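You operate a simulated robot arm through the tools that you are given. There is no shell and no other tool. Be economical: measure what you need, move in short steps, check, and stop when the job is done.

The job below is to be done with a simulated robot arm. You get a single attempt, and the scene is never put back.

Task
Take the blue ink bottle and put it on the tall rack bottom shelf. Put the fat white cap on top of the small grey spool. Take the thin blue bobbin and put it on the tall rack upper shelf. Take the yellow cloth and put it on the white paper slip on the ends bench top. Take the fat red cap and leave it on the tall rack low shelf. Take the small green block and leave it on top of the stepped plug. Close the upper coil drawer. Take the orange lead and put it on top of the big white bobbin. Do these in any order. Set down upright: blue ink bottle, thin blue bobbin.

Only the result counts: the job must be done as asked and must still hold three seconds after the hand-in. Knocking over, shifting, dropping, spilling or breaking anything else fails it. Lids that push on must go on centred and level and be pressed home; caps that screw on are set level and turned clockwise until they are tight. Flat cloth is picked up by pressing the open fingertips on it (5 to 10 N) and closing them slowly along it; thin cloth reads only 2 to 8 mm in the jaws.

Robot
A 7-joint arm with a two-finger parallel gripper on a trunk, on a base that drives. Base frame: it is fixed to the floor where the robot stands at the start and does not move with it; the origin is under the middle of the robot, x ahead of it, y to its left, z up; the surface under the hand at the start is at about z = 76. Lengths are in cm, angles in rad, forces in N, time in s.
With the tool pointing down near the work surface it reaches from about 20 to 74 cm from the robot's upright axis, wherever it stands. Its first joint turns from -2.897 to 2.897 rad. Places, roughly: big white bobbin (15x15x11 cm) [70, -300, 80]; blue ink bottle [50, 0, 75]; fat red cap (4x4x3 cm) [80, -190, 80]; fat white cap (4x4x3 cm) [30, -20, 80]; orange lead (15x2x2 cm) [50, -280, 80]; paper slip [50, -125, 75]; small green block (6x4x3 cm) [780, 290, 50]; small grey spool (6x6x8 cm) [80, -30, 80]; stepped plug (8x8x10 cm) [530, 180, 80]; tall rack bottom shelf [50, 220, 10]; tall rack low shelf [50, 220, 40]; tall rack upper shelf [50, 220, 120]; thin blue bobbin (8x8x8 cm) [40, -130, 20]; upper coil drawer [500, 510, 60]; yellow cloth (6x5x3 cm) [60, -130, 80]. Payload 1.57 kg.
The tool frame sits at the grasp point between the pads (the TCP): z along the fingers, y along the line on which they close. The tips reach 3 cm beyond it. Largest opening 11 cm; finger width 2.4, thickness 1.2; the body of the gripper, 4.8 by 11.2 cm, starts 7.8 cm behind the TCP.
Orientation is that of the tool frame in the base frame, as [roll, pitch, yaw] about the fixed x, y, z axes, in that order (R = Rz(yaw) Ry(pitch) Rx(roll)). With the fingers straight down and closing along the base's y, the tool's x points along the base's -x, its y along +y and its z along -z.

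Tools
- The arm moves only by the tool send_rows. Its argument "rows" is a list that holds one entry, the list of rows, each a list of 7 numbers: the opening, from 0 (shut) to 1 (fully open), then the shift along the tool's x, y, z in cm, then the turn, a rotation vector about the tool's x, y, z in rad. In form: [[[fingers, dx, dy, dz, wx, wy, wz], ...]]. A call has 1 to 20 rows; each row is the pose to reach, as a shift and turn from the pose commanded when the call began, along the tool's axes at that moment. A row lasts 0.2 s, in which the tool goes at most 5 cm and 0.15 rad; a call with a longer step from one row to the next is refused whole, and so is a gripper value outside its range. A pose out of reach is approached as far as the arm can. The call stops where the force on the tool passes 40 N (or 10 N more than at its start, if that is more) or the arm is blocked; 0.2 s more then pass. Each finger travels about 4.5 cm/s and halts on what it meets, pressing with about 37 N; the grip force reading is that of the motor and also rises with nothing between the fingers. The clock runs only during rows and for 0.2 s after the last one: add rows that repeat a pose to give the fingers time. The reply holds the time, the measured pose of the TCP, the force on the tool along the base axes, the opening and the grip force, in the units named above and with some noise, with the torque about the TCP (base axes, N m) and any sound that the robot's microphone picked up.
- Cameras (640 x 400 px; columns grow to the right, rows downward): "scene" is now at [1.26, 12.01, 146.15]; the picture's right is [-0.44, -0.90, 0.00], its down [-0.63, 0.31, -0.71] and it looks along [0.64, -0.32, -0.70] (base axes); focal length 252 px, centre (320, 200). "wrist" rides on the gripper at [7, 1.6, -14.1] in the tool frame; the picture's right is [-0.23, 0.97, 0.00], its down [-0.86, -0.20, -0.48] and it looks along [-0.47, -0.11, 0.88] (tool axes); focal length 222 px, centre (320, 200). There is no depth. A picture from a camera that has moved, and an enlarged one, comes with that camera's place and axes in the base frame and with its lens.
- get_image(camera): a new picture of that camera. No time passes.
- raise_lower(by): slides the trunk up (or, below 0, down) by that many cm; the arm and the scene camera ride with it, the base frame stays. It gives what a move gives, with no picture.
- roll_base(legs): drives the robot by 1 to 6 legs, each [ahead, turn to the left] in cm and rad, along the robot's own axes; the way and the turn of a leg run together, so that a leg with both is an arc; at most 150 cm and 3.142 rad a leg. The arm and the cameras ride along, it lands a little off, and it stops where it bumps. It gives what a move gives.
- pan_tilt(pan, tilt): turns the head with the scene camera to pan (to the left, within 2.705 rad either way) and tilt (down, from -0.506 to 1.204), counted from straight ahead of the robot. It gives what a move gives.
- inspect(camera, box): a new picture of the part [left, top, right, bottom] of that camera's present view, enlarged. No time passes.
- sign_off(): hands the job in; it is judged then, once.

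Work in short steps. Places have to be worked out from the pictures, the camera data and where the tool is seen: move nearer, look again, correct. Check each grasp and each placing, and mend what went wrong. You have 217 turns and 202 pictures in all, those below and enlarged ones among them. Open the gripper and draw the arm clear of the work before you hand the job in, unless the task says otherwise.

The tools are called after "Call:" as a command line: name --argument value ..., lists and objects as JSON in quotes. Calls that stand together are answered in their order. send_rows: Moves the arm, as the interface text tells. Its arguments: {"type":"object","properties":{"rows":{"type":"array","items":{"type":"array","items":{"type":"array","items":{"type":"number"}}}}},"required":["rows"]} The other tools are called the same way: raise_lower (by) slides the trunk up or down; roll_base (legs) drives the base; pan_tilt (pan, tilt) turns the head that bears the scene camera; get_image (camera) takes a picture; inspect (camera, box) takes an enlarged picture of a part of a camera's view; sign_off () hands the job in.

At the start:

```text
time_s: 0.0
position: [38.1, -33.88, 107.94]
ee_rot: [3.141, -0.001, -3.141]
wrist_force: [0.4, 0.0, -0.1]
torque: [0.0, 0.01, -0.02]
finger_gap: 11.01
gripper_force: 0.1
trunk travel left (down, up): [-39.8, 19.2]
robot x, y, heading: [0.1, -0.04, 0.0]
head pan, tilt: [-0.461, 0.782]
```

scene: 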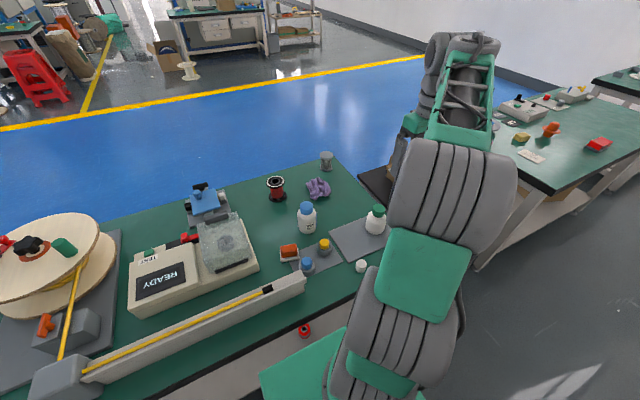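
wrist: 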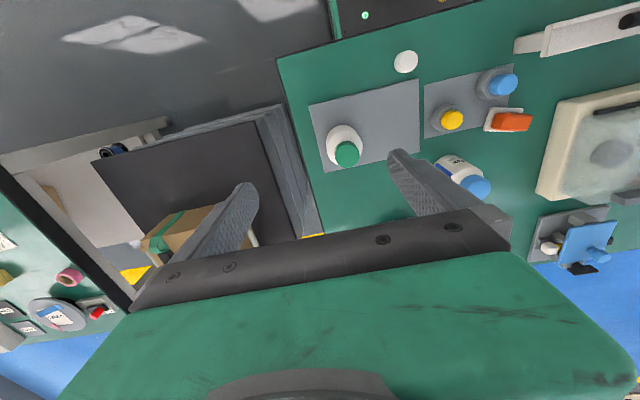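

I start by looking closer at the bench in front to identify the bottle, cap and spool.

Call:
inspect --camera "scene" --box '[240, 140, 400, 340]'

Call:
inspect --camera "scene" --box '[470, 60, 640, 200]'

Call:
inspect --camera "wrist" --box '[280, 20, 560, 220]'

```text
2.00 times, centred on (320, 240) of scene
camera zoom: at [1.26, 12.01, 146.15], right [-0.44, -0.9, 0.0], down [-0.63, 0.31, -0.71], along [0.64, -0.32, -0.7], focal length 503 px, centre (320, 120)
```

zoom: 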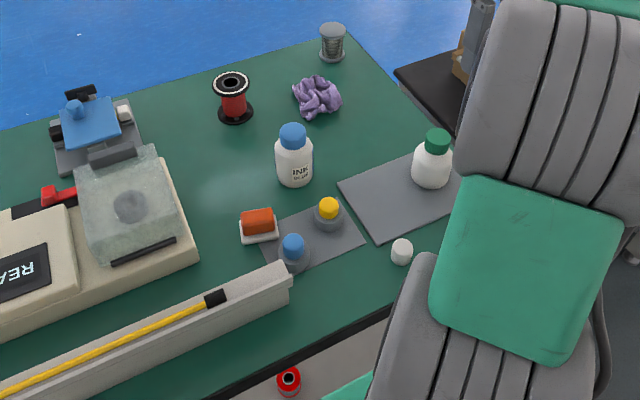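

```text
2.86 times, centred on (555, 130) of scene
camera zoom: at [1.26, 12.01, 146.15], right [-0.44, -0.9, 0.0], down [-0.63, 0.31, -0.71], along [0.64, -0.32, -0.7], focal length 719 px, centre (-351, 400)
```

zoom: 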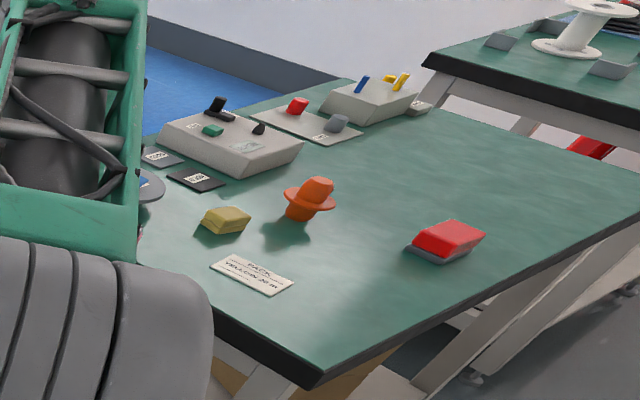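

```text
2.00 times, centred on (420, 120) of wrist
camera zoom: at [31.05, -32.22, 121.98], right [0.23, 0.97, 0.0], down [0.86, -0.2, 0.48], along [0.47, -0.11, -0.88], focal length 444 px, centre (120, 360)
```

zoom: 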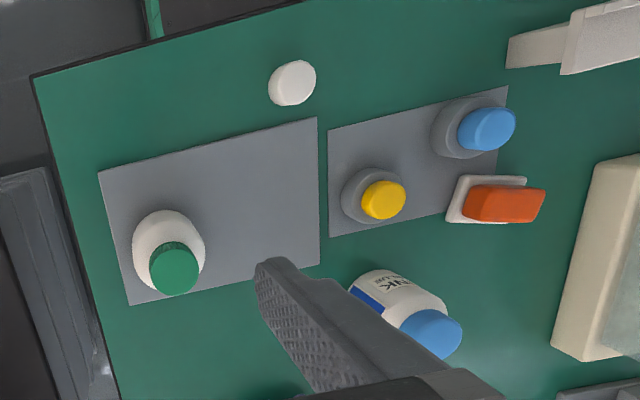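

I'll look down at the base and bench edge to see how near I can drive.

Call:
pan_tilt --pan 0.3 --tilt 1.2

Call:
get_image --camera "scene"

Call:
pan_tilt --pan -1.3 --tilt 0.7

Call:
get_image --camera "scene"

Call:
pan_tilt --pan 1.57 --tilt 0.5

Call:
get_image --camera "scene"

```text
time_s: 1.1
position: [38.11, -33.97, 107.87]
ee_rot: [3.141, -0.001, 3.141]
wrist_force: [0.5, 0.1, 0.6]
torque: [-0.02, -0.01, -0.01]
finger_gap: 11.02
gripper_force: 0.1
trunk travel left (down, up): [-39.8, 19.2]
robot x, y, heading: [0.03, -0.05, 0.004]
head pan, tilt: [0.3, 1.201]
```

```text
196 pictures are left
camera scene: at [-0.69, 17.28, 143.24], right [0.29, -0.96, 0.0], down [-0.89, -0.27, -0.36], along [0.35, 0.11, -0.93], focal length 252 px, centre (320, 200)
```

scene: 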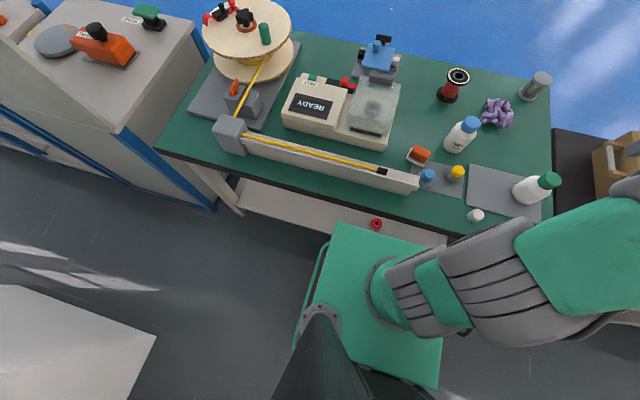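

```text
time_s: 2.8
position: [38.15, -33.91, 107.87]
ee_rot: [3.14, 0.0, -3.141]
wrist_force: [0.0, -0.1, 0.8]
torque: [0.01, 0.0, 0.02]
finger_gap: 11.0
gripper_force: 0.1
trunk travel left (down, up): [-39.8, 19.2]
robot x, y, heading: [-0.13, 0.16, -0.001]
head pan, tilt: [-1.3, 0.7]
```

```text
195 pictures are left
camera scene: at [-3.77, 7.45, 146.83], right [-0.96, -0.27, 0.0], down [-0.17, 0.62, -0.76], along [0.2, -0.74, -0.64], focal length 252 px, centre (320, 200)
```

scene: 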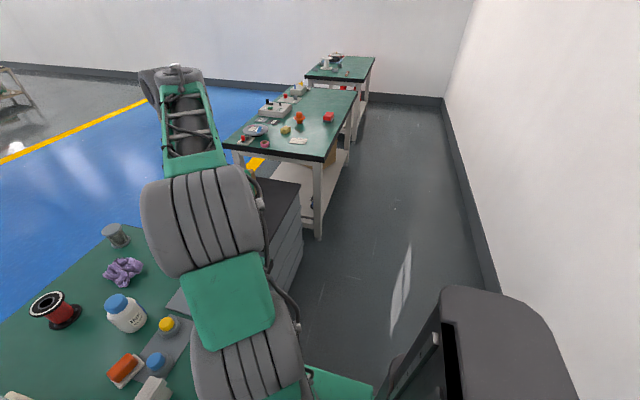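

```text
time_s: 5.3
position: [38.12, -33.82, 107.86]
ee_rot: [3.14, -0.002, -3.141]
wrist_force: [-1.0, 0.8, 0.2]
torque: [-0.01, -0.01, 0.01]
finger_gap: 10.99
gripper_force: 0.1
trunk travel left (down, up): [-39.8, 19.2]
robot x, y, heading: [0.19, 0.05, 0.002]
head pan, tilt: [1.571, 0.499]
```

```text
194 pictures are left
camera scene: at [-6.04, 24.73, 148.6], right [1.0, 0.0, 0.0], down [0.0, -0.48, -0.88], along [0.0, 0.88, -0.48], focal length 252 px, centre (320, 200)
```

scene: 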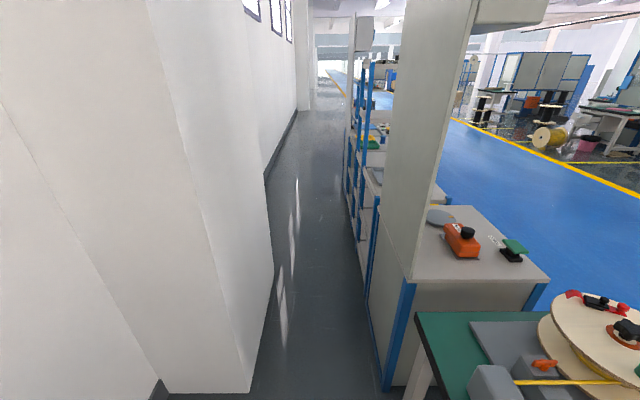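

The "INK" bottle with the blue cap stands near (54,-9); the white cap is near (32,-18) and the grey spool near (83,-32), out of vertical reach from here. I back off a little, face -y along the corridor and move next to the spool's y.

Call:
roll_base --legs '[[-10, 0], [0, -1.571], [16, 0.4], [16, -0.4]]'

Call:
pan_tilt --pan 1.3 --tilt 0.8

Call:
get_image --camera "scene"

Call:
get_image --camera "wrist"

```text
time_s: 12.6
position: [-36.62, -70.22, 107.92]
ee_rot: [3.141, 0.0, 1.581]
wrist_force: [-0.3, 1.2, -0.5]
torque: [-0.04, 0.03, -0.01]
finger_gap: 10.99
gripper_force: 0.1
trunk travel left (down, up): [-39.8, 19.2]
robot x, y, heading: [-3.42, -31.52, -1.562]
head pan, tilt: [1.571, 0.499]
```

```text
time_s: 13.4
position: [-36.72, -70.13, 107.81]
ee_rot: [-3.141, 0.0, 1.582]
wrist_force: [0.4, -0.9, -0.6]
torque: [-0.01, 0.03, 0.02]
finger_gap: 11.01
gripper_force: 0.0
trunk travel left (down, up): [-39.8, 19.2]
robot x, y, heading: [-3.19, -31.67, -1.56]
head pan, tilt: [1.3, 0.799]
```

```text
193 pictures are left
camera scene: at [19.94, -27.41, 146.01], right [-0.26, -0.97, 0.0], down [-0.69, 0.18, -0.7], along [0.67, -0.18, -0.72], focal length 252 px, centre (320, 200)
```

scene: 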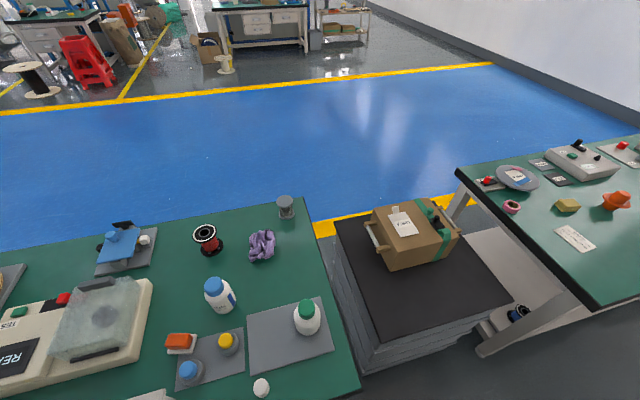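

```text
192 pictures are left
camera wrist: at [-35.21, -63.18, 121.96], right [0.98, -0.22, 0.0], down [-0.19, -0.86, 0.48], along [-0.1, -0.47, -0.88], focal length 222 px, centre (320, 200)
```

wrist: 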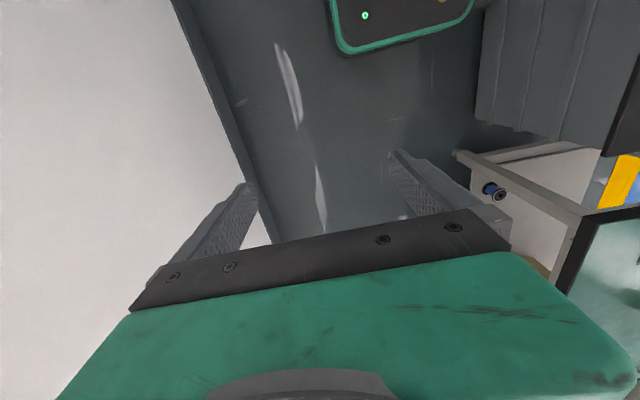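

The spool is at about (81.5,-31.4), top z≈84, and the cap at (32,-17.6). I wiggle ~5 cm nearer to the bench so less tool tilt is needed.

Call:
roll_base --legs '[[-12, -0.22], [-12, 0.22], [12, 0.22], [12, -0.22]]'

```text
time_s: 17.2
position: [-31.19, -69.64, 107.9]
ee_rot: [3.141, -0.001, 1.584]
wrist_force: [-0.1, 0.1, -0.4]
torque: [0.02, 0.0, 0.0]
finger_gap: 11.01
gripper_force: 0.0
trunk travel left (down, up): [-39.8, 19.2]
robot x, y, heading: [1.77, -31.19, -1.51]
head pan, tilt: [1.3, 0.799]
```

Swinging the arm round in front of the robot toward the bench, yawing the tool to close along y.

Call:
send_rows --rows '[[[1, 0.84, 4.39, 0, 0, 0, -0.111], [1, 1.69, 8.77, 0, 0, 0, -0.222], [1, 2.53, 13.16, 0, 0, 0, -0.333], [1, 3.37, 17.54, 0, 0, 0, -0.444], [1, 4.21, 21.93, 0, 0, 0, -0.555], [1, 5.06, 26.31, 0, 0, 0, -0.666], [1, 5.9, 30.7, 0, 0, 0, -0.777], [1, 6.74, 35.08, 0, 0, 0, -0.888], [1, 7.58, 39.47, 0, 0, 0, -1.0], [1, 8.43, 43.85, 0, 0, 0, -1.111], [1, 9.27, 48.24, 0, 0, 0, -1.222], [1, 10.1, 52.62, 0, 0, 0, -1.333], [1, 10.95, 57.0, 0, 0, 0, -1.444], [1, 11.8, 61.4, 0, 0, 0, -1.557]]]'

```text
time_s: 20.2
position: [30.22, -57.02, 108.03]
ee_rot: [3.139, 0.0, 3.141]
wrist_force: [-0.1, 0.3, -0.3]
torque: [-0.02, -0.02, 0.0]
finger_gap: 10.99
gripper_force: 0.1
trunk travel left (down, up): [-39.8, 19.2]
robot x, y, heading: [1.66, -30.97, -1.514]
head pan, tilt: [1.3, 0.799]
```

Now over to the cap with the tool tilted 0.45 rad outward, staying high until past the green-capped bottle.

Call:
send_rows --rows '[[[0.75, 0, 4.9, 0, 0, -0.05, 0], [0.75, -0.1, 9.8, 0, 0, -0.1, 0], [0.75, -0.2, 14.7, 0, 0, -0.15, 0], [0.75, -0.3, 19.6, 0, 0, -0.2, 0], [0.75, -0.4, 24.5, 0, 0, -0.25, 0], [0.75, -0.5, 29.4, 0, 0, -0.3, 0], [0.75, -0.6, 34.3, 0, 0, -0.4, 0], [0.75, -0.7, 39.2, 0, 0, -0.45, 0], [0.75, -0.7, 39.2, 5, 0, -0.45, 0], [0.75, -0.7, 39.2, 10, 0, -0.45, 0], [0.75, -0.7, 39.2, 15, 0, -0.45, 0], [0.75, -0.7, 39.2, 19, 0, -0.45, 0]]]'

Call:
get_image --camera "wrist"

Call:
get_image --camera "scene"

```text
time_s: 21.7
position: [31.78, -34.42, 108.81]
ee_rot: [3.107, 0.388, 2.827]
wrist_force: [-0.3, 0.0, 0.3]
torque: [-0.01, 0.0, -0.01]
finger_gap: 8.25
gripper_force: 0.1
trunk travel left (down, up): [-39.8, 19.2]
robot x, y, heading: [1.47, -30.94, -1.509]
head pan, tilt: [1.3, 0.799]
stopped in row 7: the arm was blocked; the commanded pose is now the measured one
```

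```text
191 pictures are left
camera wrist: at [20.77, -29.64, 119.22], right [0.49, 0.86, 0.12], down [0.52, -0.4, 0.76], along [0.7, -0.31, -0.64], focal length 222 px, centre (320, 200)
```

wrist: 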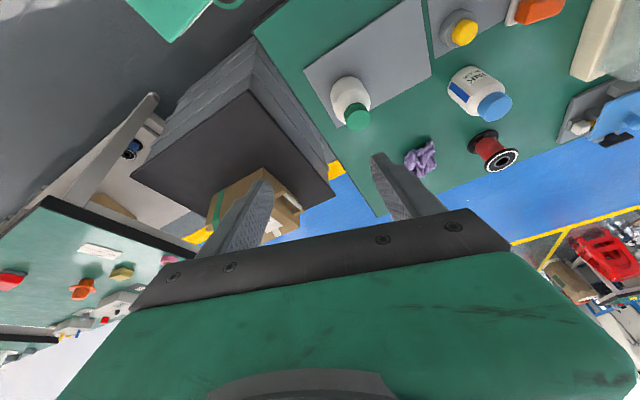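

```text
190 pictures are left
camera scene: at [24.69, -25.73, 146.01], right [-0.21, -0.98, 0.0], down [-0.7, 0.15, -0.7], along [0.68, -0.15, -0.72], focal length 252 px, centre (320, 200)
```

scene: 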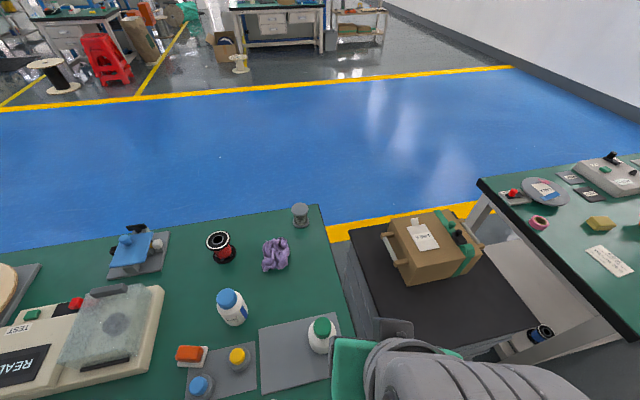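

The arm ran into a joint limit: too close in for a tilted tool. I drive 24 cm further along so the cap lies at a comfortable radius for a tilted grasp.

Call:
roll_base --legs '[[24, -0.06]]'

```text
time_s: 23.5
position: [32.28, -60.18, 108.76]
ee_rot: [3.106, 0.388, 2.77]
wrist_force: [0.1, -0.5, -0.3]
torque: [-0.01, 0.03, -0.03]
finger_gap: 8.25
gripper_force: 0.1
trunk travel left (down, up): [-39.8, 19.2]
robot x, y, heading: [2.77, -55.13, -1.573]
head pan, tilt: [1.3, 0.799]
```

Moving to a tilted pre-grasp pose over the white cap, going outwards first so the arm stays unfolded.

Call:
send_rows --rows '[[[0.7, -0.9, 4.4, 0.4, -0.044, 0.004, -0.108], [0.7, -1.8, 8.8, 0.8, -0.088, 0.008, -0.215], [0.7, -2.7, 13.2, 1.1, -0.132, 0.011, -0.323], [0.7, -3.6, 17.6, 1.5, -0.176, 0.015, -0.43], [0.7, 0.1, 19.9, 2.5, -0.22, 0.019, -0.538], [0.7, 3.8, 22.2, 3.5, -0.264, 0.023, -0.646], [0.7, 7.5, 24.5, 4.5, -0.308, 0.027, -0.753], [0.7, 11.2, 26.7, 5.5, -0.352, 0.03, -0.861], [0.7, 14.9, 29.0, 6.5, -0.396, 0.034, -0.969], [0.7, 18.6, 31.3, 7.5, -0.44, 0.038, -1.076], [0.7, 22.3, 33.5, 8.5, -0.484, 0.042, -1.184], [0.7, 22.3, 33.5, 8.5, -0.484, 0.042, -1.184]]]'

Call:
get_image --camera "wrist"

Call:
get_image --camera "scene"

```text
time_s: 24.3
position: [34.95, -56.26, 109.52]
ee_rot: [3.074, 0.434, 2.943]
wrist_force: [-0.2, 0.5, 0.2]
torque: [0.0, -0.02, -0.02]
finger_gap: 7.68
gripper_force: 0.1
trunk travel left (down, up): [-39.8, 19.2]
robot x, y, heading: [2.81, -54.83, -1.573]
head pan, tilt: [1.3, 0.799]
stopped in row 3: the arm was blocked; the commanded pose is now the measured one
```

```text
189 pictures are left
camera wrist: at [22.97, -53.19, 119.33], right [0.37, 0.92, 0.15], down [0.53, -0.34, 0.78], along [0.77, -0.2, -0.61], focal length 222 px, centre (320, 200)
```

wrist: 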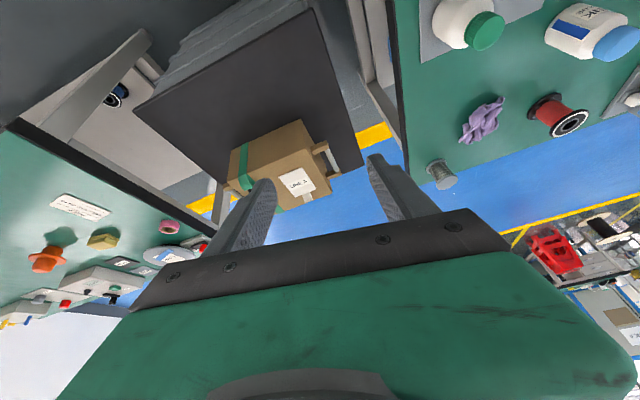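

```text
188 pictures are left
camera scene: at [25.84, -51.22, 146.01], right [-0.27, -0.96, 0.0], down [-0.69, 0.19, -0.7], along [0.67, -0.19, -0.72], focal length 252 px, centre (320, 200)
```

scene: 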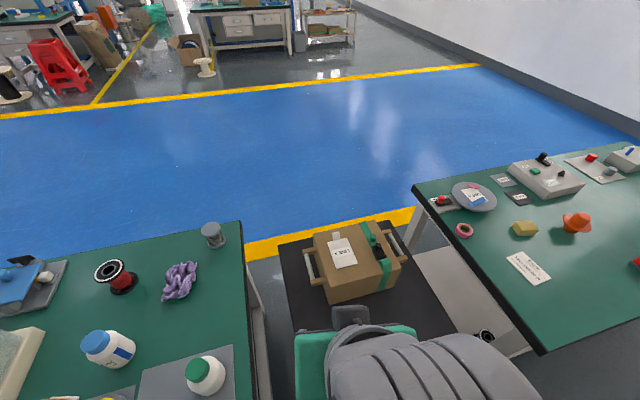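

Blocked again at a short radius; I first move straight outward without rotating.

Call:
send_rows --rows '[[[0.7, -4.45, 1.0, 2.05, 0, 0.05, 0], [0.7, -8.9, 2.0, 4.1, 0, 0.1, 0], [0.7, -12.5, 2.8, 5.7, 0, 0.1, 0]]]'

```text
time_s: 25.1
position: [48.96, -55.14, 109.49]
ee_rot: [3.077, 0.329, 2.963]
wrist_force: [-0.6, -0.5, 0.4]
torque: [0.02, 0.0, -0.01]
finger_gap: 7.69
gripper_force: 0.0
trunk travel left (down, up): [-39.8, 19.2]
robot x, y, heading: [2.61, -55.05, -1.573]
head pan, tilt: [1.3, 0.799]
```

Outward position is fine. Now I swing along an arc to above the cap.

Call:
send_rows --rows '[[[0.7, 1.2, 4.0, -0.4, -0.035, 0.007, -0.103], [0.7, 2.6, 7.9, -0.9, -0.07, 0.013, -0.205], [0.7, 4.1, 11.8, -1.4, -0.105, 0.02, -0.308], [0.7, 5.6, 15.6, -1.9, -0.14, 0.026, -0.41], [0.7, 7.4, 19.4, -2.5, -0.175, 0.033, -0.513], [0.7, 10.3, 22.3, -3.0, -0.211, 0.04, -0.616], [0.7, 13.4, 25.1, -3.5, -0.246, 0.046, -0.718], [0.7, 16.6, 27.8, -4.0, -0.281, 0.053, -0.821], [0.7, 19.9, 30.5, -4.4, -0.316, 0.059, -0.923], [0.7, 23.2, 33.0, -4.8, -0.351, 0.066, -1.026], [0.7, 23.2, 33.0, -4.8, -0.351, 0.066, -1.026]]]'

Call:
get_image --camera "wrist"

```text
time_s: 26.1
position: [48.74, -46.58, 111.59]
ee_rot: [3.074, 0.35, -3.048]
wrist_force: [-0.5, -0.1, -0.4]
torque: [0.03, -0.01, 0.0]
finger_gap: 7.7
gripper_force: 0.1
trunk travel left (down, up): [-39.8, 19.2]
robot x, y, heading: [2.41, -55.18, -1.575]
head pan, tilt: [1.3, 0.799]
stopped in row 5: the arm was blocked; the commanded pose is now the measured one
```

```text
187 pictures are left
camera wrist: at [37.18, -46.91, 122.49], right [0.1, 0.99, 0.14], down [0.66, -0.17, 0.73], along [0.74, 0.02, -0.67], focal length 222 px, centre (320, 200)
```

wrist: 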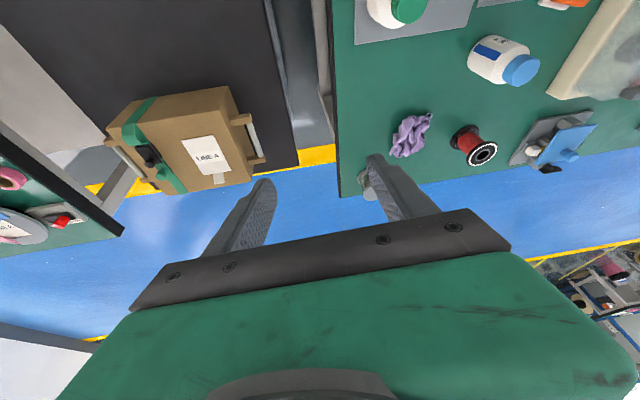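

The block recurs near robot-frame +95°: the mast stands on the robot's left, so the arm must work on its right side. I'll pull away, turn around to face +y so the benches lie on the right.

Call:
roll_base --legs '[[16, -0.5], [16, 0], [0, -1.3], [0, -1.337]]'

```text
time_s: 35.6
position: [-55.24, -91.93, 111.51]
ee_rot: [3.074, 0.348, 0.059]
wrist_force: [-0.6, 0.3, 0.6]
torque: [-0.03, -0.01, 0.0]
finger_gap: 7.69
gripper_force: 0.1
trunk travel left (down, up): [-39.8, 19.2]
robot x, y, heading: [-9.21, -84.53, 1.534]
head pan, tilt: [1.3, 0.799]
```

Now swing the arm round the front of the robot to its right side (first 72° of the arc).

Call:
send_rows --rows '[[[0.7, -0.2, -4.5, 0.1, 0.033, -0.006, 0.091], [0.7, 0, -9, 0, 0.066, -0.012, 0.181], [0.7, 0.6, -13.4, -0.2, 0.099, -0.018, 0.272], [0.7, 1.6, -17.8, -0.6, 0.132, -0.024, 0.363], [0.7, 3, -22.1, -1.1, 0.165, -0.03, 0.454], [0.7, 4.8, -26.1, -1.7, 0.198, -0.037, 0.544], [0.7, 7, -30.1, -2.5, 0.231, -0.043, 0.635], [0.7, 9.5, -33.7, -3.4, 0.264, -0.049, 0.726], [0.7, 12.3, -37, -4.5, 0.297, -0.055, 0.816], [0.7, 15.3, -40.2, -5.5, 0.33, -0.061, 0.907], [0.7, 18.6, -42.8, -6.8, 0.363, -0.067, 0.998], [0.7, 22.3, -45.2, -8.1, 0.396, -0.073, 1.088], [0.7, 26, -47.2, -9.4, 0.429, -0.079, 1.179]]]'

Call:
roll_base --legs '[[15, -0.45], [15, 0.45]]'

```text
time_s: 38.4
position: [-31.53, -42.7, 108.55]
ee_rot: [3.076, 0.35, -1.2]
wrist_force: [0.3, -0.3, 0.4]
torque: [0.0, -0.05, -0.01]
finger_gap: 7.66
gripper_force: 0.1
trunk travel left (down, up): [-39.8, 19.2]
robot x, y, heading: [-9.17, -84.97, 1.539]
head pan, tilt: [1.3, 0.799]
```

```text
time_s: 41.4
position: [-24.5, -14.21, 108.55]
ee_rot: [3.074, 0.35, -1.186]
wrist_force: [0.4, 0.2, -0.8]
torque: [0.03, -0.03, 0.04]
finger_gap: 7.67
gripper_force: 0.0
trunk travel left (down, up): [-39.8, 19.2]
robot x, y, heading: [-1.98, -55.79, 1.546]
head pan, tilt: [1.3, 0.799]
```

Repeat the same arc to bring the tool round over the cap.

Call:
send_rows --rows '[[[0.7, -0.2, -4.5, 0.1, 0.033, -0.006, 0.091], [0.7, 0, -9, 0, 0.066, -0.012, 0.181], [0.7, 0.6, -13.4, -0.2, 0.099, -0.018, 0.272], [0.7, 1.6, -17.8, -0.6, 0.132, -0.024, 0.363], [0.7, 3, -22.1, -1.1, 0.165, -0.03, 0.454], [0.7, 4.8, -26.1, -1.7, 0.198, -0.037, 0.544], [0.7, 7, -30.1, -2.5, 0.231, -0.043, 0.635], [0.7, 9.5, -33.7, -3.4, 0.264, -0.049, 0.726], [0.7, 12.3, -37, -4.5, 0.297, -0.055, 0.816], [0.7, 15.3, -40.2, -5.5, 0.33, -0.061, 0.907], [0.7, 18.6, -42.8, -6.8, 0.363, -0.067, 0.998], [0.7, 22.3, -45.2, -8.1, 0.396, -0.073, 1.088], [0.7, 26, -47.2, -9.4, 0.429, -0.079, 1.179], [0.7, 26, -47.2, -9.4, 0.429, -0.079, 1.179]]]'

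Call:
get_image --camera "wrist"

```text
time_s: 44.4
position: [29.68, -21.14, 105.51]
ee_rot: [3.072, 0.349, -2.446]
wrist_force: [0.6, 0.3, 0.4]
torque: [0.0, 0.01, 0.01]
finger_gap: 7.7
gripper_force: 0.0
trunk travel left (down, up): [-39.8, 19.2]
robot x, y, heading: [-1.55, -56.17, 1.548]
head pan, tilt: [1.3, 0.799]
```

```text
186 pictures are left
camera wrist: at [20.47, -27.86, 116.38], right [-0.48, 0.87, 0.14], down [0.64, 0.24, 0.73], along [0.6, 0.44, -0.67], focal length 222 px, centre (320, 200)
```

wrist: 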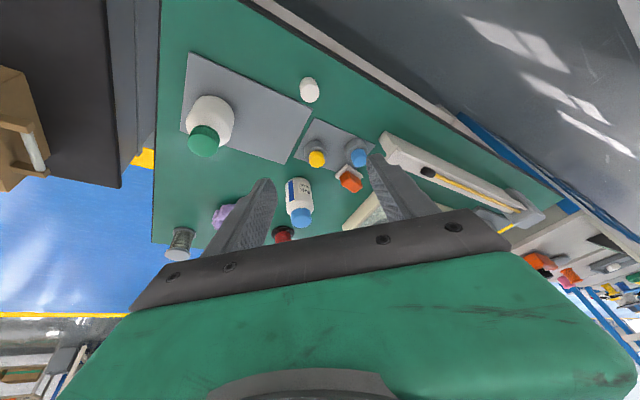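

Cap confirmed at (32,-17.5). Descend to just above it, levelling the small roll error.

Call:
send_rows --rows '[[[0.65, 0.85, 0, 4.3, 0.02, 0, 0], [0.65, 1.7, -0.1, 8.5, 0.04, 0, 0], [0.65, 2.55, -0.1, 12.8, 0.06, 0, 0], [0.65, 3.4, -0.2, 17.1, 0.07, 0, 0], [0.65, 4.25, -0.2, 21.35, 0.07, 0, 0], [0.65, 4.25, -0.2, 21.35, 0.07, 0, 0]]]'

Call:
get_image --camera "wrist"

```text
time_s: 45.8
position: [31.6, -18.0, 83.99]
ee_rot: [-3.141, 0.349, -2.445]
wrist_force: [-0.2, -0.7, -0.1]
torque: [0.03, 0.05, 0.04]
finger_gap: 7.17
gripper_force: 0.0
trunk travel left (down, up): [-39.8, 19.2]
robot x, y, heading: [-1.67, -56.07, 1.55]
head pan, tilt: [1.3, 0.799]
```

```text
185 pictures are left
camera wrist: at [21.56, -24.08, 94.76], right [-0.46, 0.88, 0.08], down [0.62, 0.26, 0.74], along [0.64, 0.39, -0.67], focal length 222 px, centre (320, 200)
```

wrist: 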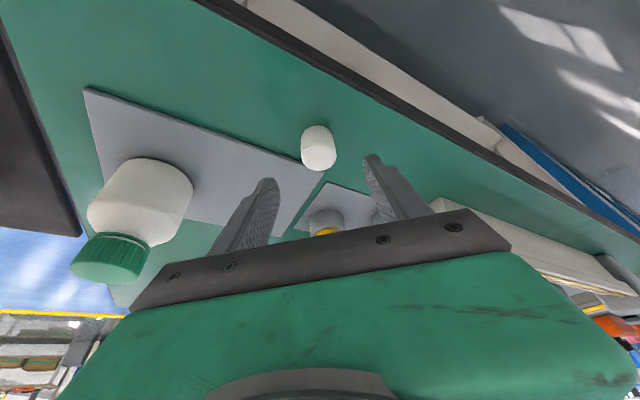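

Descending vertically the last 4.5 cm and closing on the cap.

Call:
send_rows --rows '[[[0.65, 0.8, 0.2, 2.1, 0, 0, 0], [0.65, 1.5, 0.3, 4.1, 0, 0, 0], [0.65, 1.5, 0.3, 4.1, 0, 0, 0], [0.3, 1.5, 0.3, 4.1, 0, 0, 0], [0, 1.5, 0.3, 4.1, 0, 0, 0], [0, 1.5, 0.3, 4.1, 0, 0, 0], [0, 1.5, 0.3, 4.1, 0, 0, 0], [0, 1.5, 0.3, 4.1, 0, 0, 0]]]'

Call:
get_image --camera "wrist"

```text
time_s: 47.6
position: [31.23, -17.71, 79.68]
ee_rot: [-3.139, 0.349, -2.446]
wrist_force: [0.1, 0.4, 0.9]
torque: [-0.01, -0.01, 0.03]
finger_gap: 3.03
gripper_force: 36.4
trunk travel left (down, up): [-39.8, 19.2]
robot x, y, heading: [-1.57, -56.13, 1.551]
head pan, tilt: [1.3, 0.799]
```

```text
184 pictures are left
camera wrist: at [21.36, -23.81, 90.55], right [-0.46, 0.88, 0.08], down [0.62, 0.26, 0.74], along [0.64, 0.39, -0.67], focal length 222 px, centre (320, 200)
```

wrist: 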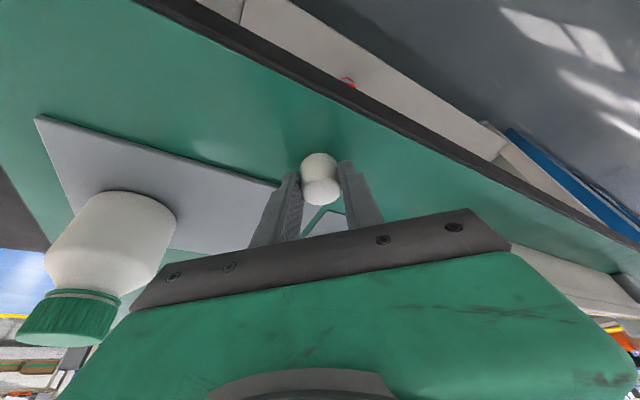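

Gap 3.0 with firm grip; I lift and look to verify how the cap sits.

Call:
send_rows --rows '[[[0, -1.5, 0, -4.2, 0, 0, 0], [0, -3.2, 0, -8.9, 0, 0, 0], [0, -4.9, 0, -13.6, 0, 0, 0], [0, -4.9, 0, -13.6, 0, 0, 0]]]'

Call:
inspect --camera "wrist" --box '[220, 100, 420, 260]'

```text
time_s: 48.6
position: [31.15, -17.88, 93.82]
ee_rot: [-3.139, 0.35, -2.443]
wrist_force: [-0.1, 0.6, 0.6]
torque: [-0.01, 0.01, 0.0]
finger_gap: 0.0
gripper_force: 21.2
trunk travel left (down, up): [-39.8, 19.2]
robot x, y, heading: [-1.79, -55.78, 1.549]
head pan, tilt: [1.3, 0.799]
```

```text
2.50 times, centred on (320, 180) of wrist
camera zoom: at [21.29, -23.85, 104.84], right [-0.46, 0.88, 0.08], down [0.62, 0.26, 0.74], along [0.64, 0.39, -0.67], focal length 555 px, centre (320, 250)
```

zoom: 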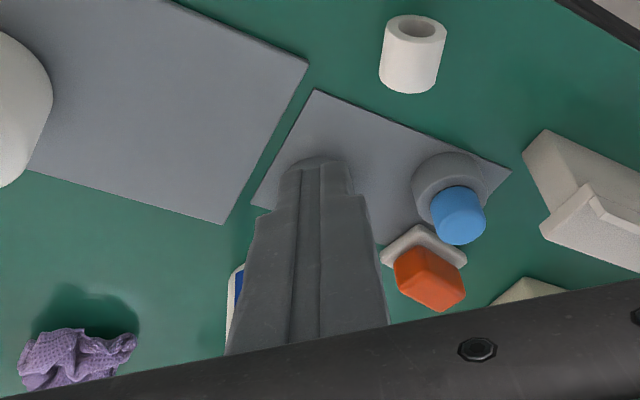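

The cap slipped out and tipped onto its side at about (31,-11). I look at it from both cameras before the next attempt.

Call:
pan_tilt --pan -0.6 --tilt 0.9

Call:
get_image --camera "scene"

Call:
get_image --camera "wrist"

```text
time_s: 50.5
position: [31.24, -17.93, 93.94]
ee_rot: [-3.139, 0.35, -2.447]
wrist_force: [-0.9, 0.5, 0.0]
torque: [0.01, -0.03, -0.01]
finger_gap: 0.01
gripper_force: 21.0
trunk travel left (down, up): [-39.8, 19.2]
robot x, y, heading: [-1.5, -56.1, 1.548]
head pan, tilt: [-0.6, 0.901]
```

```text
182 pictures are left
camera scene: at [-12.86, -55.47, 145.22], right [0.81, -0.58, 0.0], down [-0.46, -0.64, -0.62], along [0.36, 0.5, -0.78], focal length 252 px, centre (320, 200)
```

scene: 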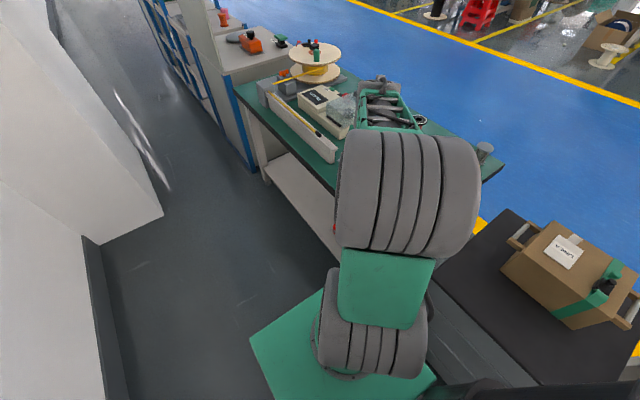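

```text
181 pictures are left
camera wrist: at [21.32, -23.83, 104.79], right [-0.46, 0.88, 0.08], down [0.62, 0.26, 0.74], along [0.64, 0.39, -0.67], focal length 222 px, centre (320, 200)
```

wrist: 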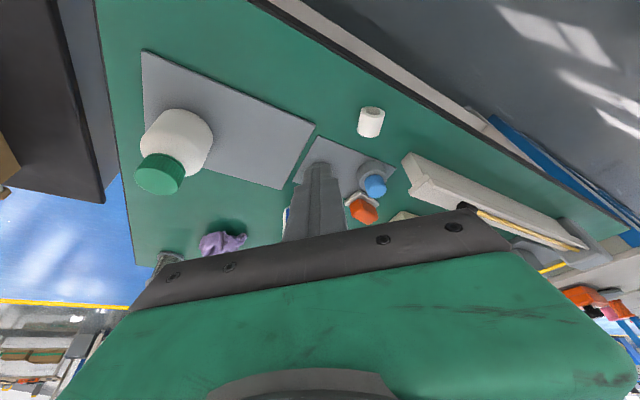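

The cap seems to be rolling slowly in +y. I shift over it and look again.

Call:
send_rows --rows '[[[0.6, -0.5, 2.5, -0.9, 0, 0, 0], [0.6, -0.9, 5, -1.8, 0, 0, 0], [0.6, -0.9, 5, -1.8, 0, 0, 0], [0.6, -0.9, 5, -1.8, 0, 0, 0], [0.6, -0.9, 5, -1.8, 0, 0, 0]]]'

Call:
get_image --camera "wrist"

```text
time_s: 51.7
position: [28.13, -13.99, 96.07]
ee_rot: [-3.141, 0.349, -2.447]
wrist_force: [0.0, 1.0, -0.3]
torque: [0.0, 0.02, 0.01]
finger_gap: 6.61
gripper_force: 0.0
trunk travel left (down, up): [-39.8, 19.2]
robot x, y, heading: [-1.57, -56.07, 1.547]
head pan, tilt: [-0.6, 0.901]
```

```text
180 pictures are left
camera wrist: at [18.34, -19.93, 106.88], right [-0.46, 0.88, 0.08], down [0.62, 0.26, 0.74], along [0.64, 0.39, -0.67], focal length 222 px, centre (320, 200)
```

wrist: 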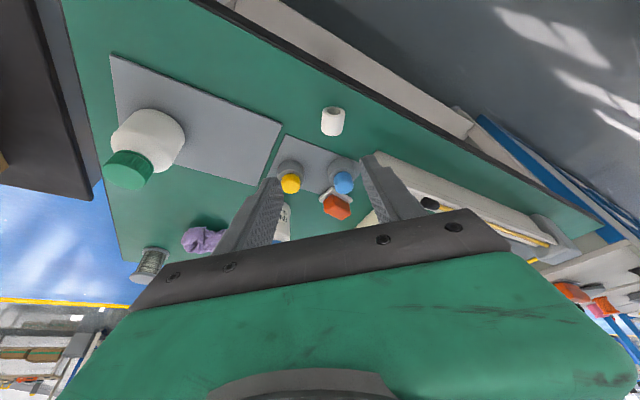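

The cap lies still at (30.8,-9.1), axis about 33° in plan, open end toward the robot. I'll pick it with the tool tilted inward, then roll it outward to stand it up; first pose above it.

Call:
send_rows --rows '[[[0.55, -0.5, 0.3, 1.6, 0, 0.14, 0.022], [0.55, -1.1, 0.7, 3.2, 0, 0.28, 0.043], [0.55, -1.6, 1.0, 4.8, 0, 0.425, 0.065], [0.55, -2.1, 1.4, 6.5, -0.005, 0.567, 0.087], [0.55, -2.7, 1.7, 8.1, -0.006, 0.708, 0.108], [0.55, -3.2, 2.06, 9.7, -0.007, 0.85, 0.13], [0.55, -3.2, 2.06, 9.7, -0.007, 0.85, 0.13]]]'

Call:
get_image --camera "wrist"

```text
time_s: 53.3
position: [32.92, -11.94, 86.43]
ee_rot: [-3.083, -0.355, -2.554]
wrist_force: [0.8, -1.6, -0.4]
torque: [0.01, 0.0, 0.01]
finger_gap: 6.06
gripper_force: 0.0
out of reach, approached as far as the arm can: row 5, 6, 7
trunk travel left (down, up): [-39.8, 19.2]
robot x, y, heading: [-1.68, -56.06, 1.55]
head pan, tilt: [-0.6, 0.901]
```

```text
179 pictures are left
camera wrist: at [30.1, -10.79, 101.92], right [-0.38, 0.92, -0.13], down [0.9, 0.4, 0.16], along [0.2, -0.06, -0.98], focal length 222 px, centre (320, 200)
```

wrist: 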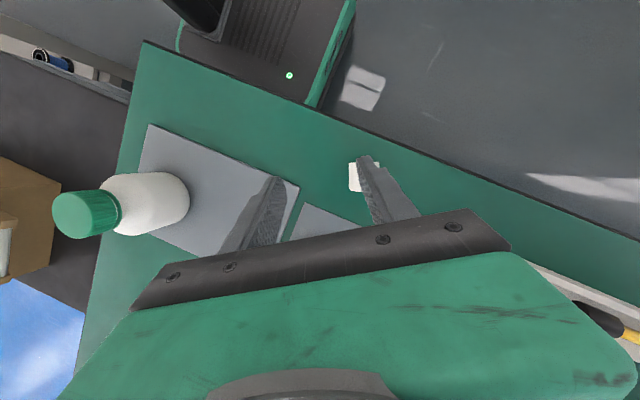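

That inward tilt is out of reach at this distance; I raise for clearance and drive 12 cm closer.

Call:
raise_lower --by 8

Call:
roll_base --legs '[[13, 0.02]]'

Call:
get_image --camera "wrist"

```text
time_s: 54.5
position: [33.05, -11.95, 94.46]
ee_rot: [-3.084, -0.355, -2.554]
wrist_force: [-0.4, 0.2, -0.4]
torque: [0.03, 0.04, 0.0]
finger_gap: 6.07
gripper_force: 0.1
trunk travel left (down, up): [-47.8, 11.2]
robot x, y, heading: [-1.74, -55.97, 1.549]
head pan, tilt: [-0.6, 0.901]
```

```text
time_s: 55.7
position: [32.03, 1.95, 94.33]
ee_rot: [-3.084, -0.354, -2.532]
wrist_force: [0.1, -1.8, 0.3]
torque: [-0.02, 0.04, 0.0]
finger_gap: 6.05
gripper_force: 0.1
trunk travel left (down, up): [-47.8, 11.2]
robot x, y, heading: [-1.58, -42.73, 1.572]
head pan, tilt: [-0.6, 0.901]
```

```text
178 pictures are left
camera wrist: at [29.23, 3.0, 109.87], right [-0.4, 0.91, -0.13], down [0.89, 0.42, 0.16], along [0.2, -0.05, -0.98], focal length 222 px, centre (320, 200)
```

wrist: 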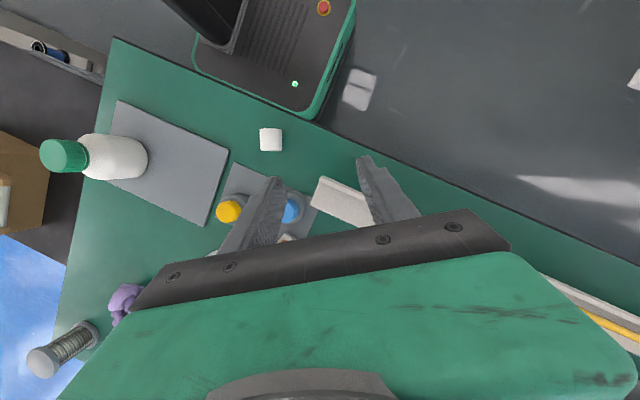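

Now the cap is at (30.6,-8.9) seen nearly from above (3.2 cm square outline). Move over it laterally, then down to z≈86.

Call:
send_rows --rows '[[[0.6, 2.1, -2.7, 0.9, -0.03, 0, 0.03], [0.6, 4.2, -5.3, 1.9, -0.06, 0, 0.06], [0.6, 6.25, -8, 2.8, -0.093, 0.005, 0.094], [0.6, 4.8, -7.8, 6.7, -0.093, 0.005, 0.094], [0.6, 3.4, -7.6, 10.6, -0.093, 0.005, 0.094], [0.6, 3.4, -7.6, 10.6, -0.093, 0.005, 0.094]]]'

Call:
get_image --camera "wrist"

```text
time_s: 57.1
position: [31.44, -8.63, 86.1]
ee_rot: [3.139, -0.358, -2.632]
wrist_force: [-0.2, 1.1, 0.3]
torque: [0.0, 0.0, 0.03]
finger_gap: 6.59
gripper_force: 0.1
trunk travel left (down, up): [-47.8, 11.2]
robot x, y, heading: [-1.6, -43.28, 1.57]
head pan, tilt: [-0.6, 0.901]
```

```text
177 pictures are left
camera wrist: at [29.1, -7.99, 101.66], right [-0.29, 0.95, -0.08], down [0.94, 0.3, 0.15], along [0.17, -0.03, -0.99], focal length 222 px, centre (320, 200)
```

wrist: 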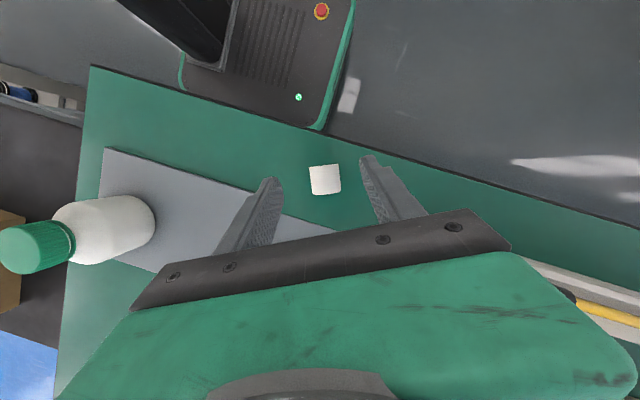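

Well aligned; descend and close.

Call:
send_rows --rows '[[[0.6, -1.25, 0, 3, -0.014, 0, 0.037], [0.6, -2.5, 0, 6, -0.028, 0, 0.075], [0.6, -2.5, 0, 6, -0.028, 0, 0.075], [0.3, -2.5, 0, 6, -0.028, 0, 0.075], [0, -2.5, 0, 6, -0.028, 0, 0.075], [0, -2.5, 0, 6, -0.028, 0, 0.075], [0, -2.5, 0, 6, -0.028, 0, 0.075], [0, -2.5, 0, 6, -0.028, 0, 0.075]]]'

Call:
get_image --camera "wrist"

```text
time_s: 58.9
position: [31.48, -8.52, 79.49]
ee_rot: [3.14, -0.359, -2.714]
wrist_force: [0.3, -0.1, -0.6]
torque: [0.01, 0.0, -0.01]
finger_gap: 2.96
gripper_force: 37.0
trunk travel left (down, up): [-47.8, 11.2]
robot x, y, heading: [-1.67, -43.09, 1.569]
head pan, tilt: [-0.6, 0.901]
```

```text
176 pictures are left
camera wrist: at [29.22, -7.72, 95.1], right [-0.21, 0.97, -0.08], down [0.96, 0.22, 0.15], along [0.16, -0.04, -0.99], focal length 222 px, centre (320, 200)
```

wrist: 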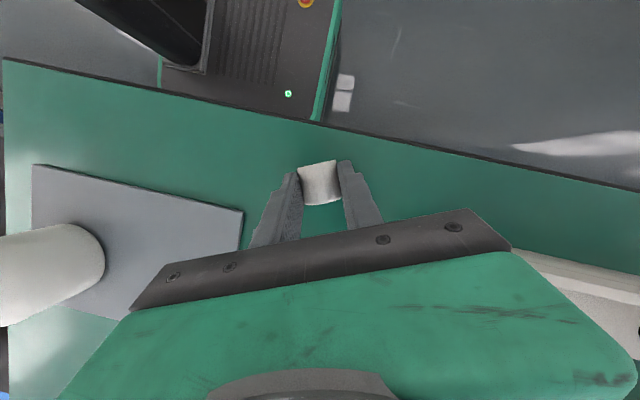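

Gripped at 2.96 cm. I lift slowly and check.

Call:
send_rows --rows '[[[0, 0.35, 0, -0.94, 0, 0, 0], [0, 0.7, 0, -1.9, 0, 0, 0], [0, 1.1, 0, -2.8, 0, 0, 0], [0, 1.5, 0, -3.7, 0, 0, 0], [0, 1.9, 0, -4.7, 0, 0, 0], [0, 1.9, 0, -4.7, 0, 0, 0]]]'

Call:
get_image --camera "wrist"

```text
time_s: 60.3
position: [31.35, -8.64, 84.54]
ee_rot: [3.14, -0.358, -2.711]
wrist_force: [-0.5, 0.1, -0.7]
torque: [-0.01, -0.01, -0.01]
finger_gap: 2.98
gripper_force: 37.2
trunk travel left (down, up): [-47.8, 11.2]
robot x, y, heading: [-1.3, -42.96, 1.576]
head pan, tilt: [-0.6, 0.901]
```

```text
175 pictures are left
camera wrist: at [29.16, -7.75, 100.13], right [-0.21, 0.97, -0.08], down [0.96, 0.22, 0.15], along [0.16, -0.04, -0.99], focal length 222 px, centre (320, 200)
```

wrist: 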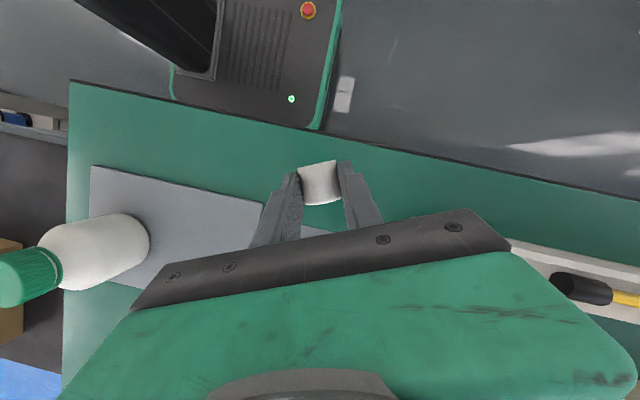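

The cap is held. Rotating the tool outward to ~1.21 rad makes the cap upright and extends reach, so I'll place it directly; first lift and swing partway.

Call:
send_rows --rows '[[[0, -0.9, -1.9, -3.3, 0.002, -0.12, 0.045], [0, -1.9, -3.9, -6.6, 0.005, -0.246, 0.089], [0, -2.8, -5.8, -9.9, 0.007, -0.369, 0.134], [0, -3.7, -7.8, -13.3, 0.009, -0.491, 0.179], [0, -4.6, -9.7, -16.6, 0.011, -0.614, 0.224], [0, -5.6, -11.7, -19.9, 0.014, -0.737, 0.268], [0, -6.5, -13.6, -23.2, 0.016, -0.86, 0.313], [0, -6.5, -13.6, -23.2, 0.016, -0.86, 0.313]]]'

```text
time_s: 62.1
position: [49.94, -15.14, 104.11]
ee_rot: [3.129, 0.511, -3.022]
wrist_force: [0.1, 0.2, -0.4]
torque: [-0.02, -0.02, 0.01]
finger_gap: 2.96
gripper_force: 37.2
trunk travel left (down, up): [-47.8, 11.2]
robot x, y, heading: [-1.58, -43.23, 1.573]
head pan, tilt: [-0.6, 0.901]
```

Continue to a pre-place pose behind/above the spool at tilt 1.21.

Call:
send_rows --rows '[[[0, -2.3, -2.5, 2.4, 0, -0.1, 0], [0, -4.5, -4.9, 4.8, 0, -0.2, 0], [0, -6.8, -7.4, 7.2, 0, -0.3, 0], [0, -9.1, -9.8, 9.7, 0, -0.4, 0], [0, -11.4, -12.3, 12.1, 0, -0.5, 0], [0, -13.6, -14.7, 14.5, 0, -0.6, 0], [0, -15.9, -17.2, 16.9, 0, -0.7, 0], [0, -15.9, -17.2, 16.9, 0, -0.7, 0]]]'

Call:
get_image --camera "wrist"

Call:
pan_tilt --pan -1.4 --tilt 0.6

Call:
get_image --camera "scene"

```text
time_s: 63.9
position: [74.07, -29.09, 96.88]
ee_rot: [3.116, 1.209, -3.039]
wrist_force: [0.6, 0.5, 0.4]
torque: [0.01, -0.01, -0.02]
finger_gap: 2.97
gripper_force: 36.5
trunk travel left (down, up): [-47.8, 11.2]
robot x, y, heading: [-1.24, -42.94, 1.572]
head pan, tilt: [-0.6, 0.901]
```

```text
174 pictures are left
camera wrist: at [58.32, -29.45, 95.29], right [-0.04, 0.97, 0.22], down [-0.12, -0.22, 0.97], along [0.99, 0.02, 0.12], focal length 222 px, centre (320, 200)
```

wrist: 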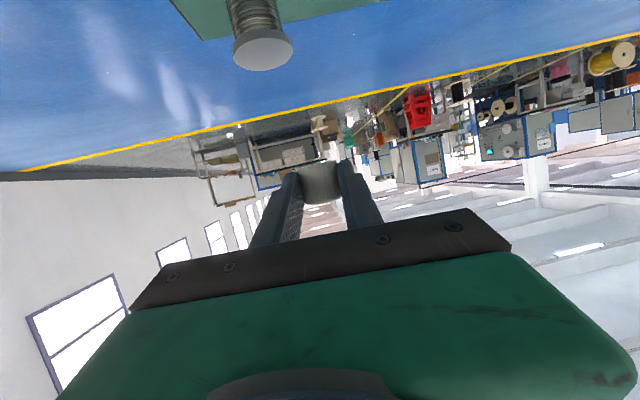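

```text
time_s: 65.1
position: [74.06, -29.03, 96.84]
ee_rot: [3.117, 1.209, -3.037]
wrist_force: [0.3, -0.3, -0.5]
torque: [0.0, 0.01, -0.02]
finger_gap: 2.99
gripper_force: 37.1
trunk travel left (down, up): [-47.8, 11.2]
robot x, y, heading: [-1.5, -42.96, 1.573]
head pan, tilt: [-1.4, 0.6]
```

```text
173 pictures are left
camera scene: at [-8.25, -47.41, 155.69], right [0.17, -0.99, 0.0], down [-0.56, -0.1, -0.82], along [0.81, 0.14, -0.57], focal length 252 px, centre (320, 200)
```

scene: 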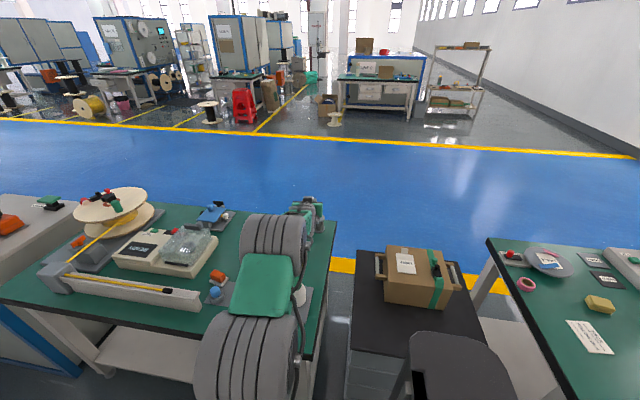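

The arm hides the spool from the scene camera; I shift 10 cm in +y to measure the spool accurately.

Call:
send_rows --rows '[[[0, 0, 4.5, 0, 0, 0, 0], [0, 0, 9, 0, 0, 0, 0], [0, 0, 12, 0, 0, 0, 0], [0, 0, 12, 0, 0, 0, 0]]]'

Call:
inspect --camera "scene" --box '[260, 170, 360, 260]'

Call:
get_image --camera "wrist"

```text
time_s: 66.1
position: [72.71, -17.27, 96.96]
ee_rot: [3.116, 1.208, -3.038]
wrist_force: [0.9, 0.2, -0.6]
torque: [0.0, 0.02, -0.04]
finger_gap: 2.98
gripper_force: 37.4
trunk travel left (down, up): [-47.8, 11.2]
robot x, y, heading: [-1.69, -43.26, 1.571]
head pan, tilt: [-1.4, 0.6]
```

```text
4.44 times, centred on (310, 215) of scene
camera zoom: at [-8.26, -47.4, 155.7], right [0.17, -0.99, 0.0], down [-0.56, -0.1, -0.83], along [0.81, 0.14, -0.56], focal length 1118 px, centre (364, 133)
```

zoom: 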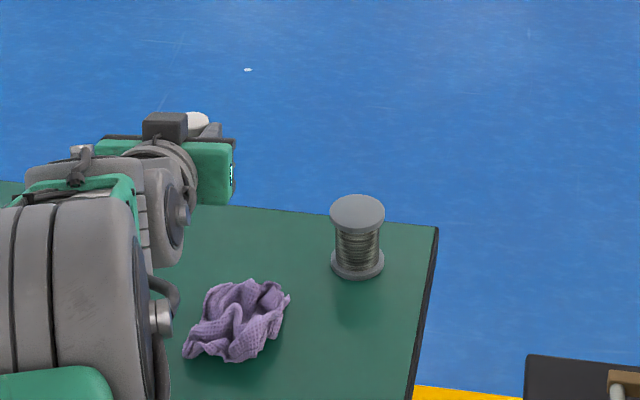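

```text
171 pictures are left
camera wrist: at [56.77, -17.57, 95.4], right [-0.04, 0.97, 0.22], down [-0.12, -0.22, 0.97], along [0.99, 0.01, 0.12], focal length 222 px, centre (320, 200)
```

wrist: 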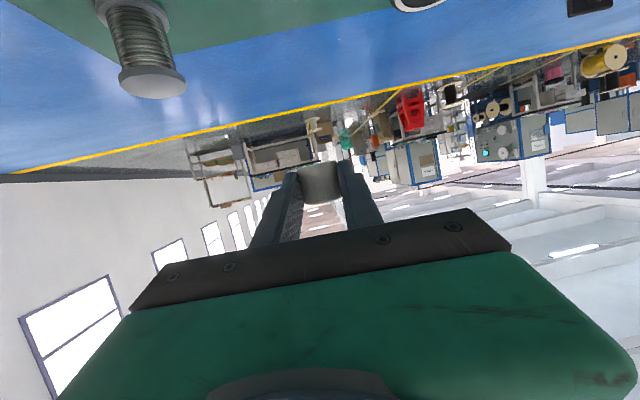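

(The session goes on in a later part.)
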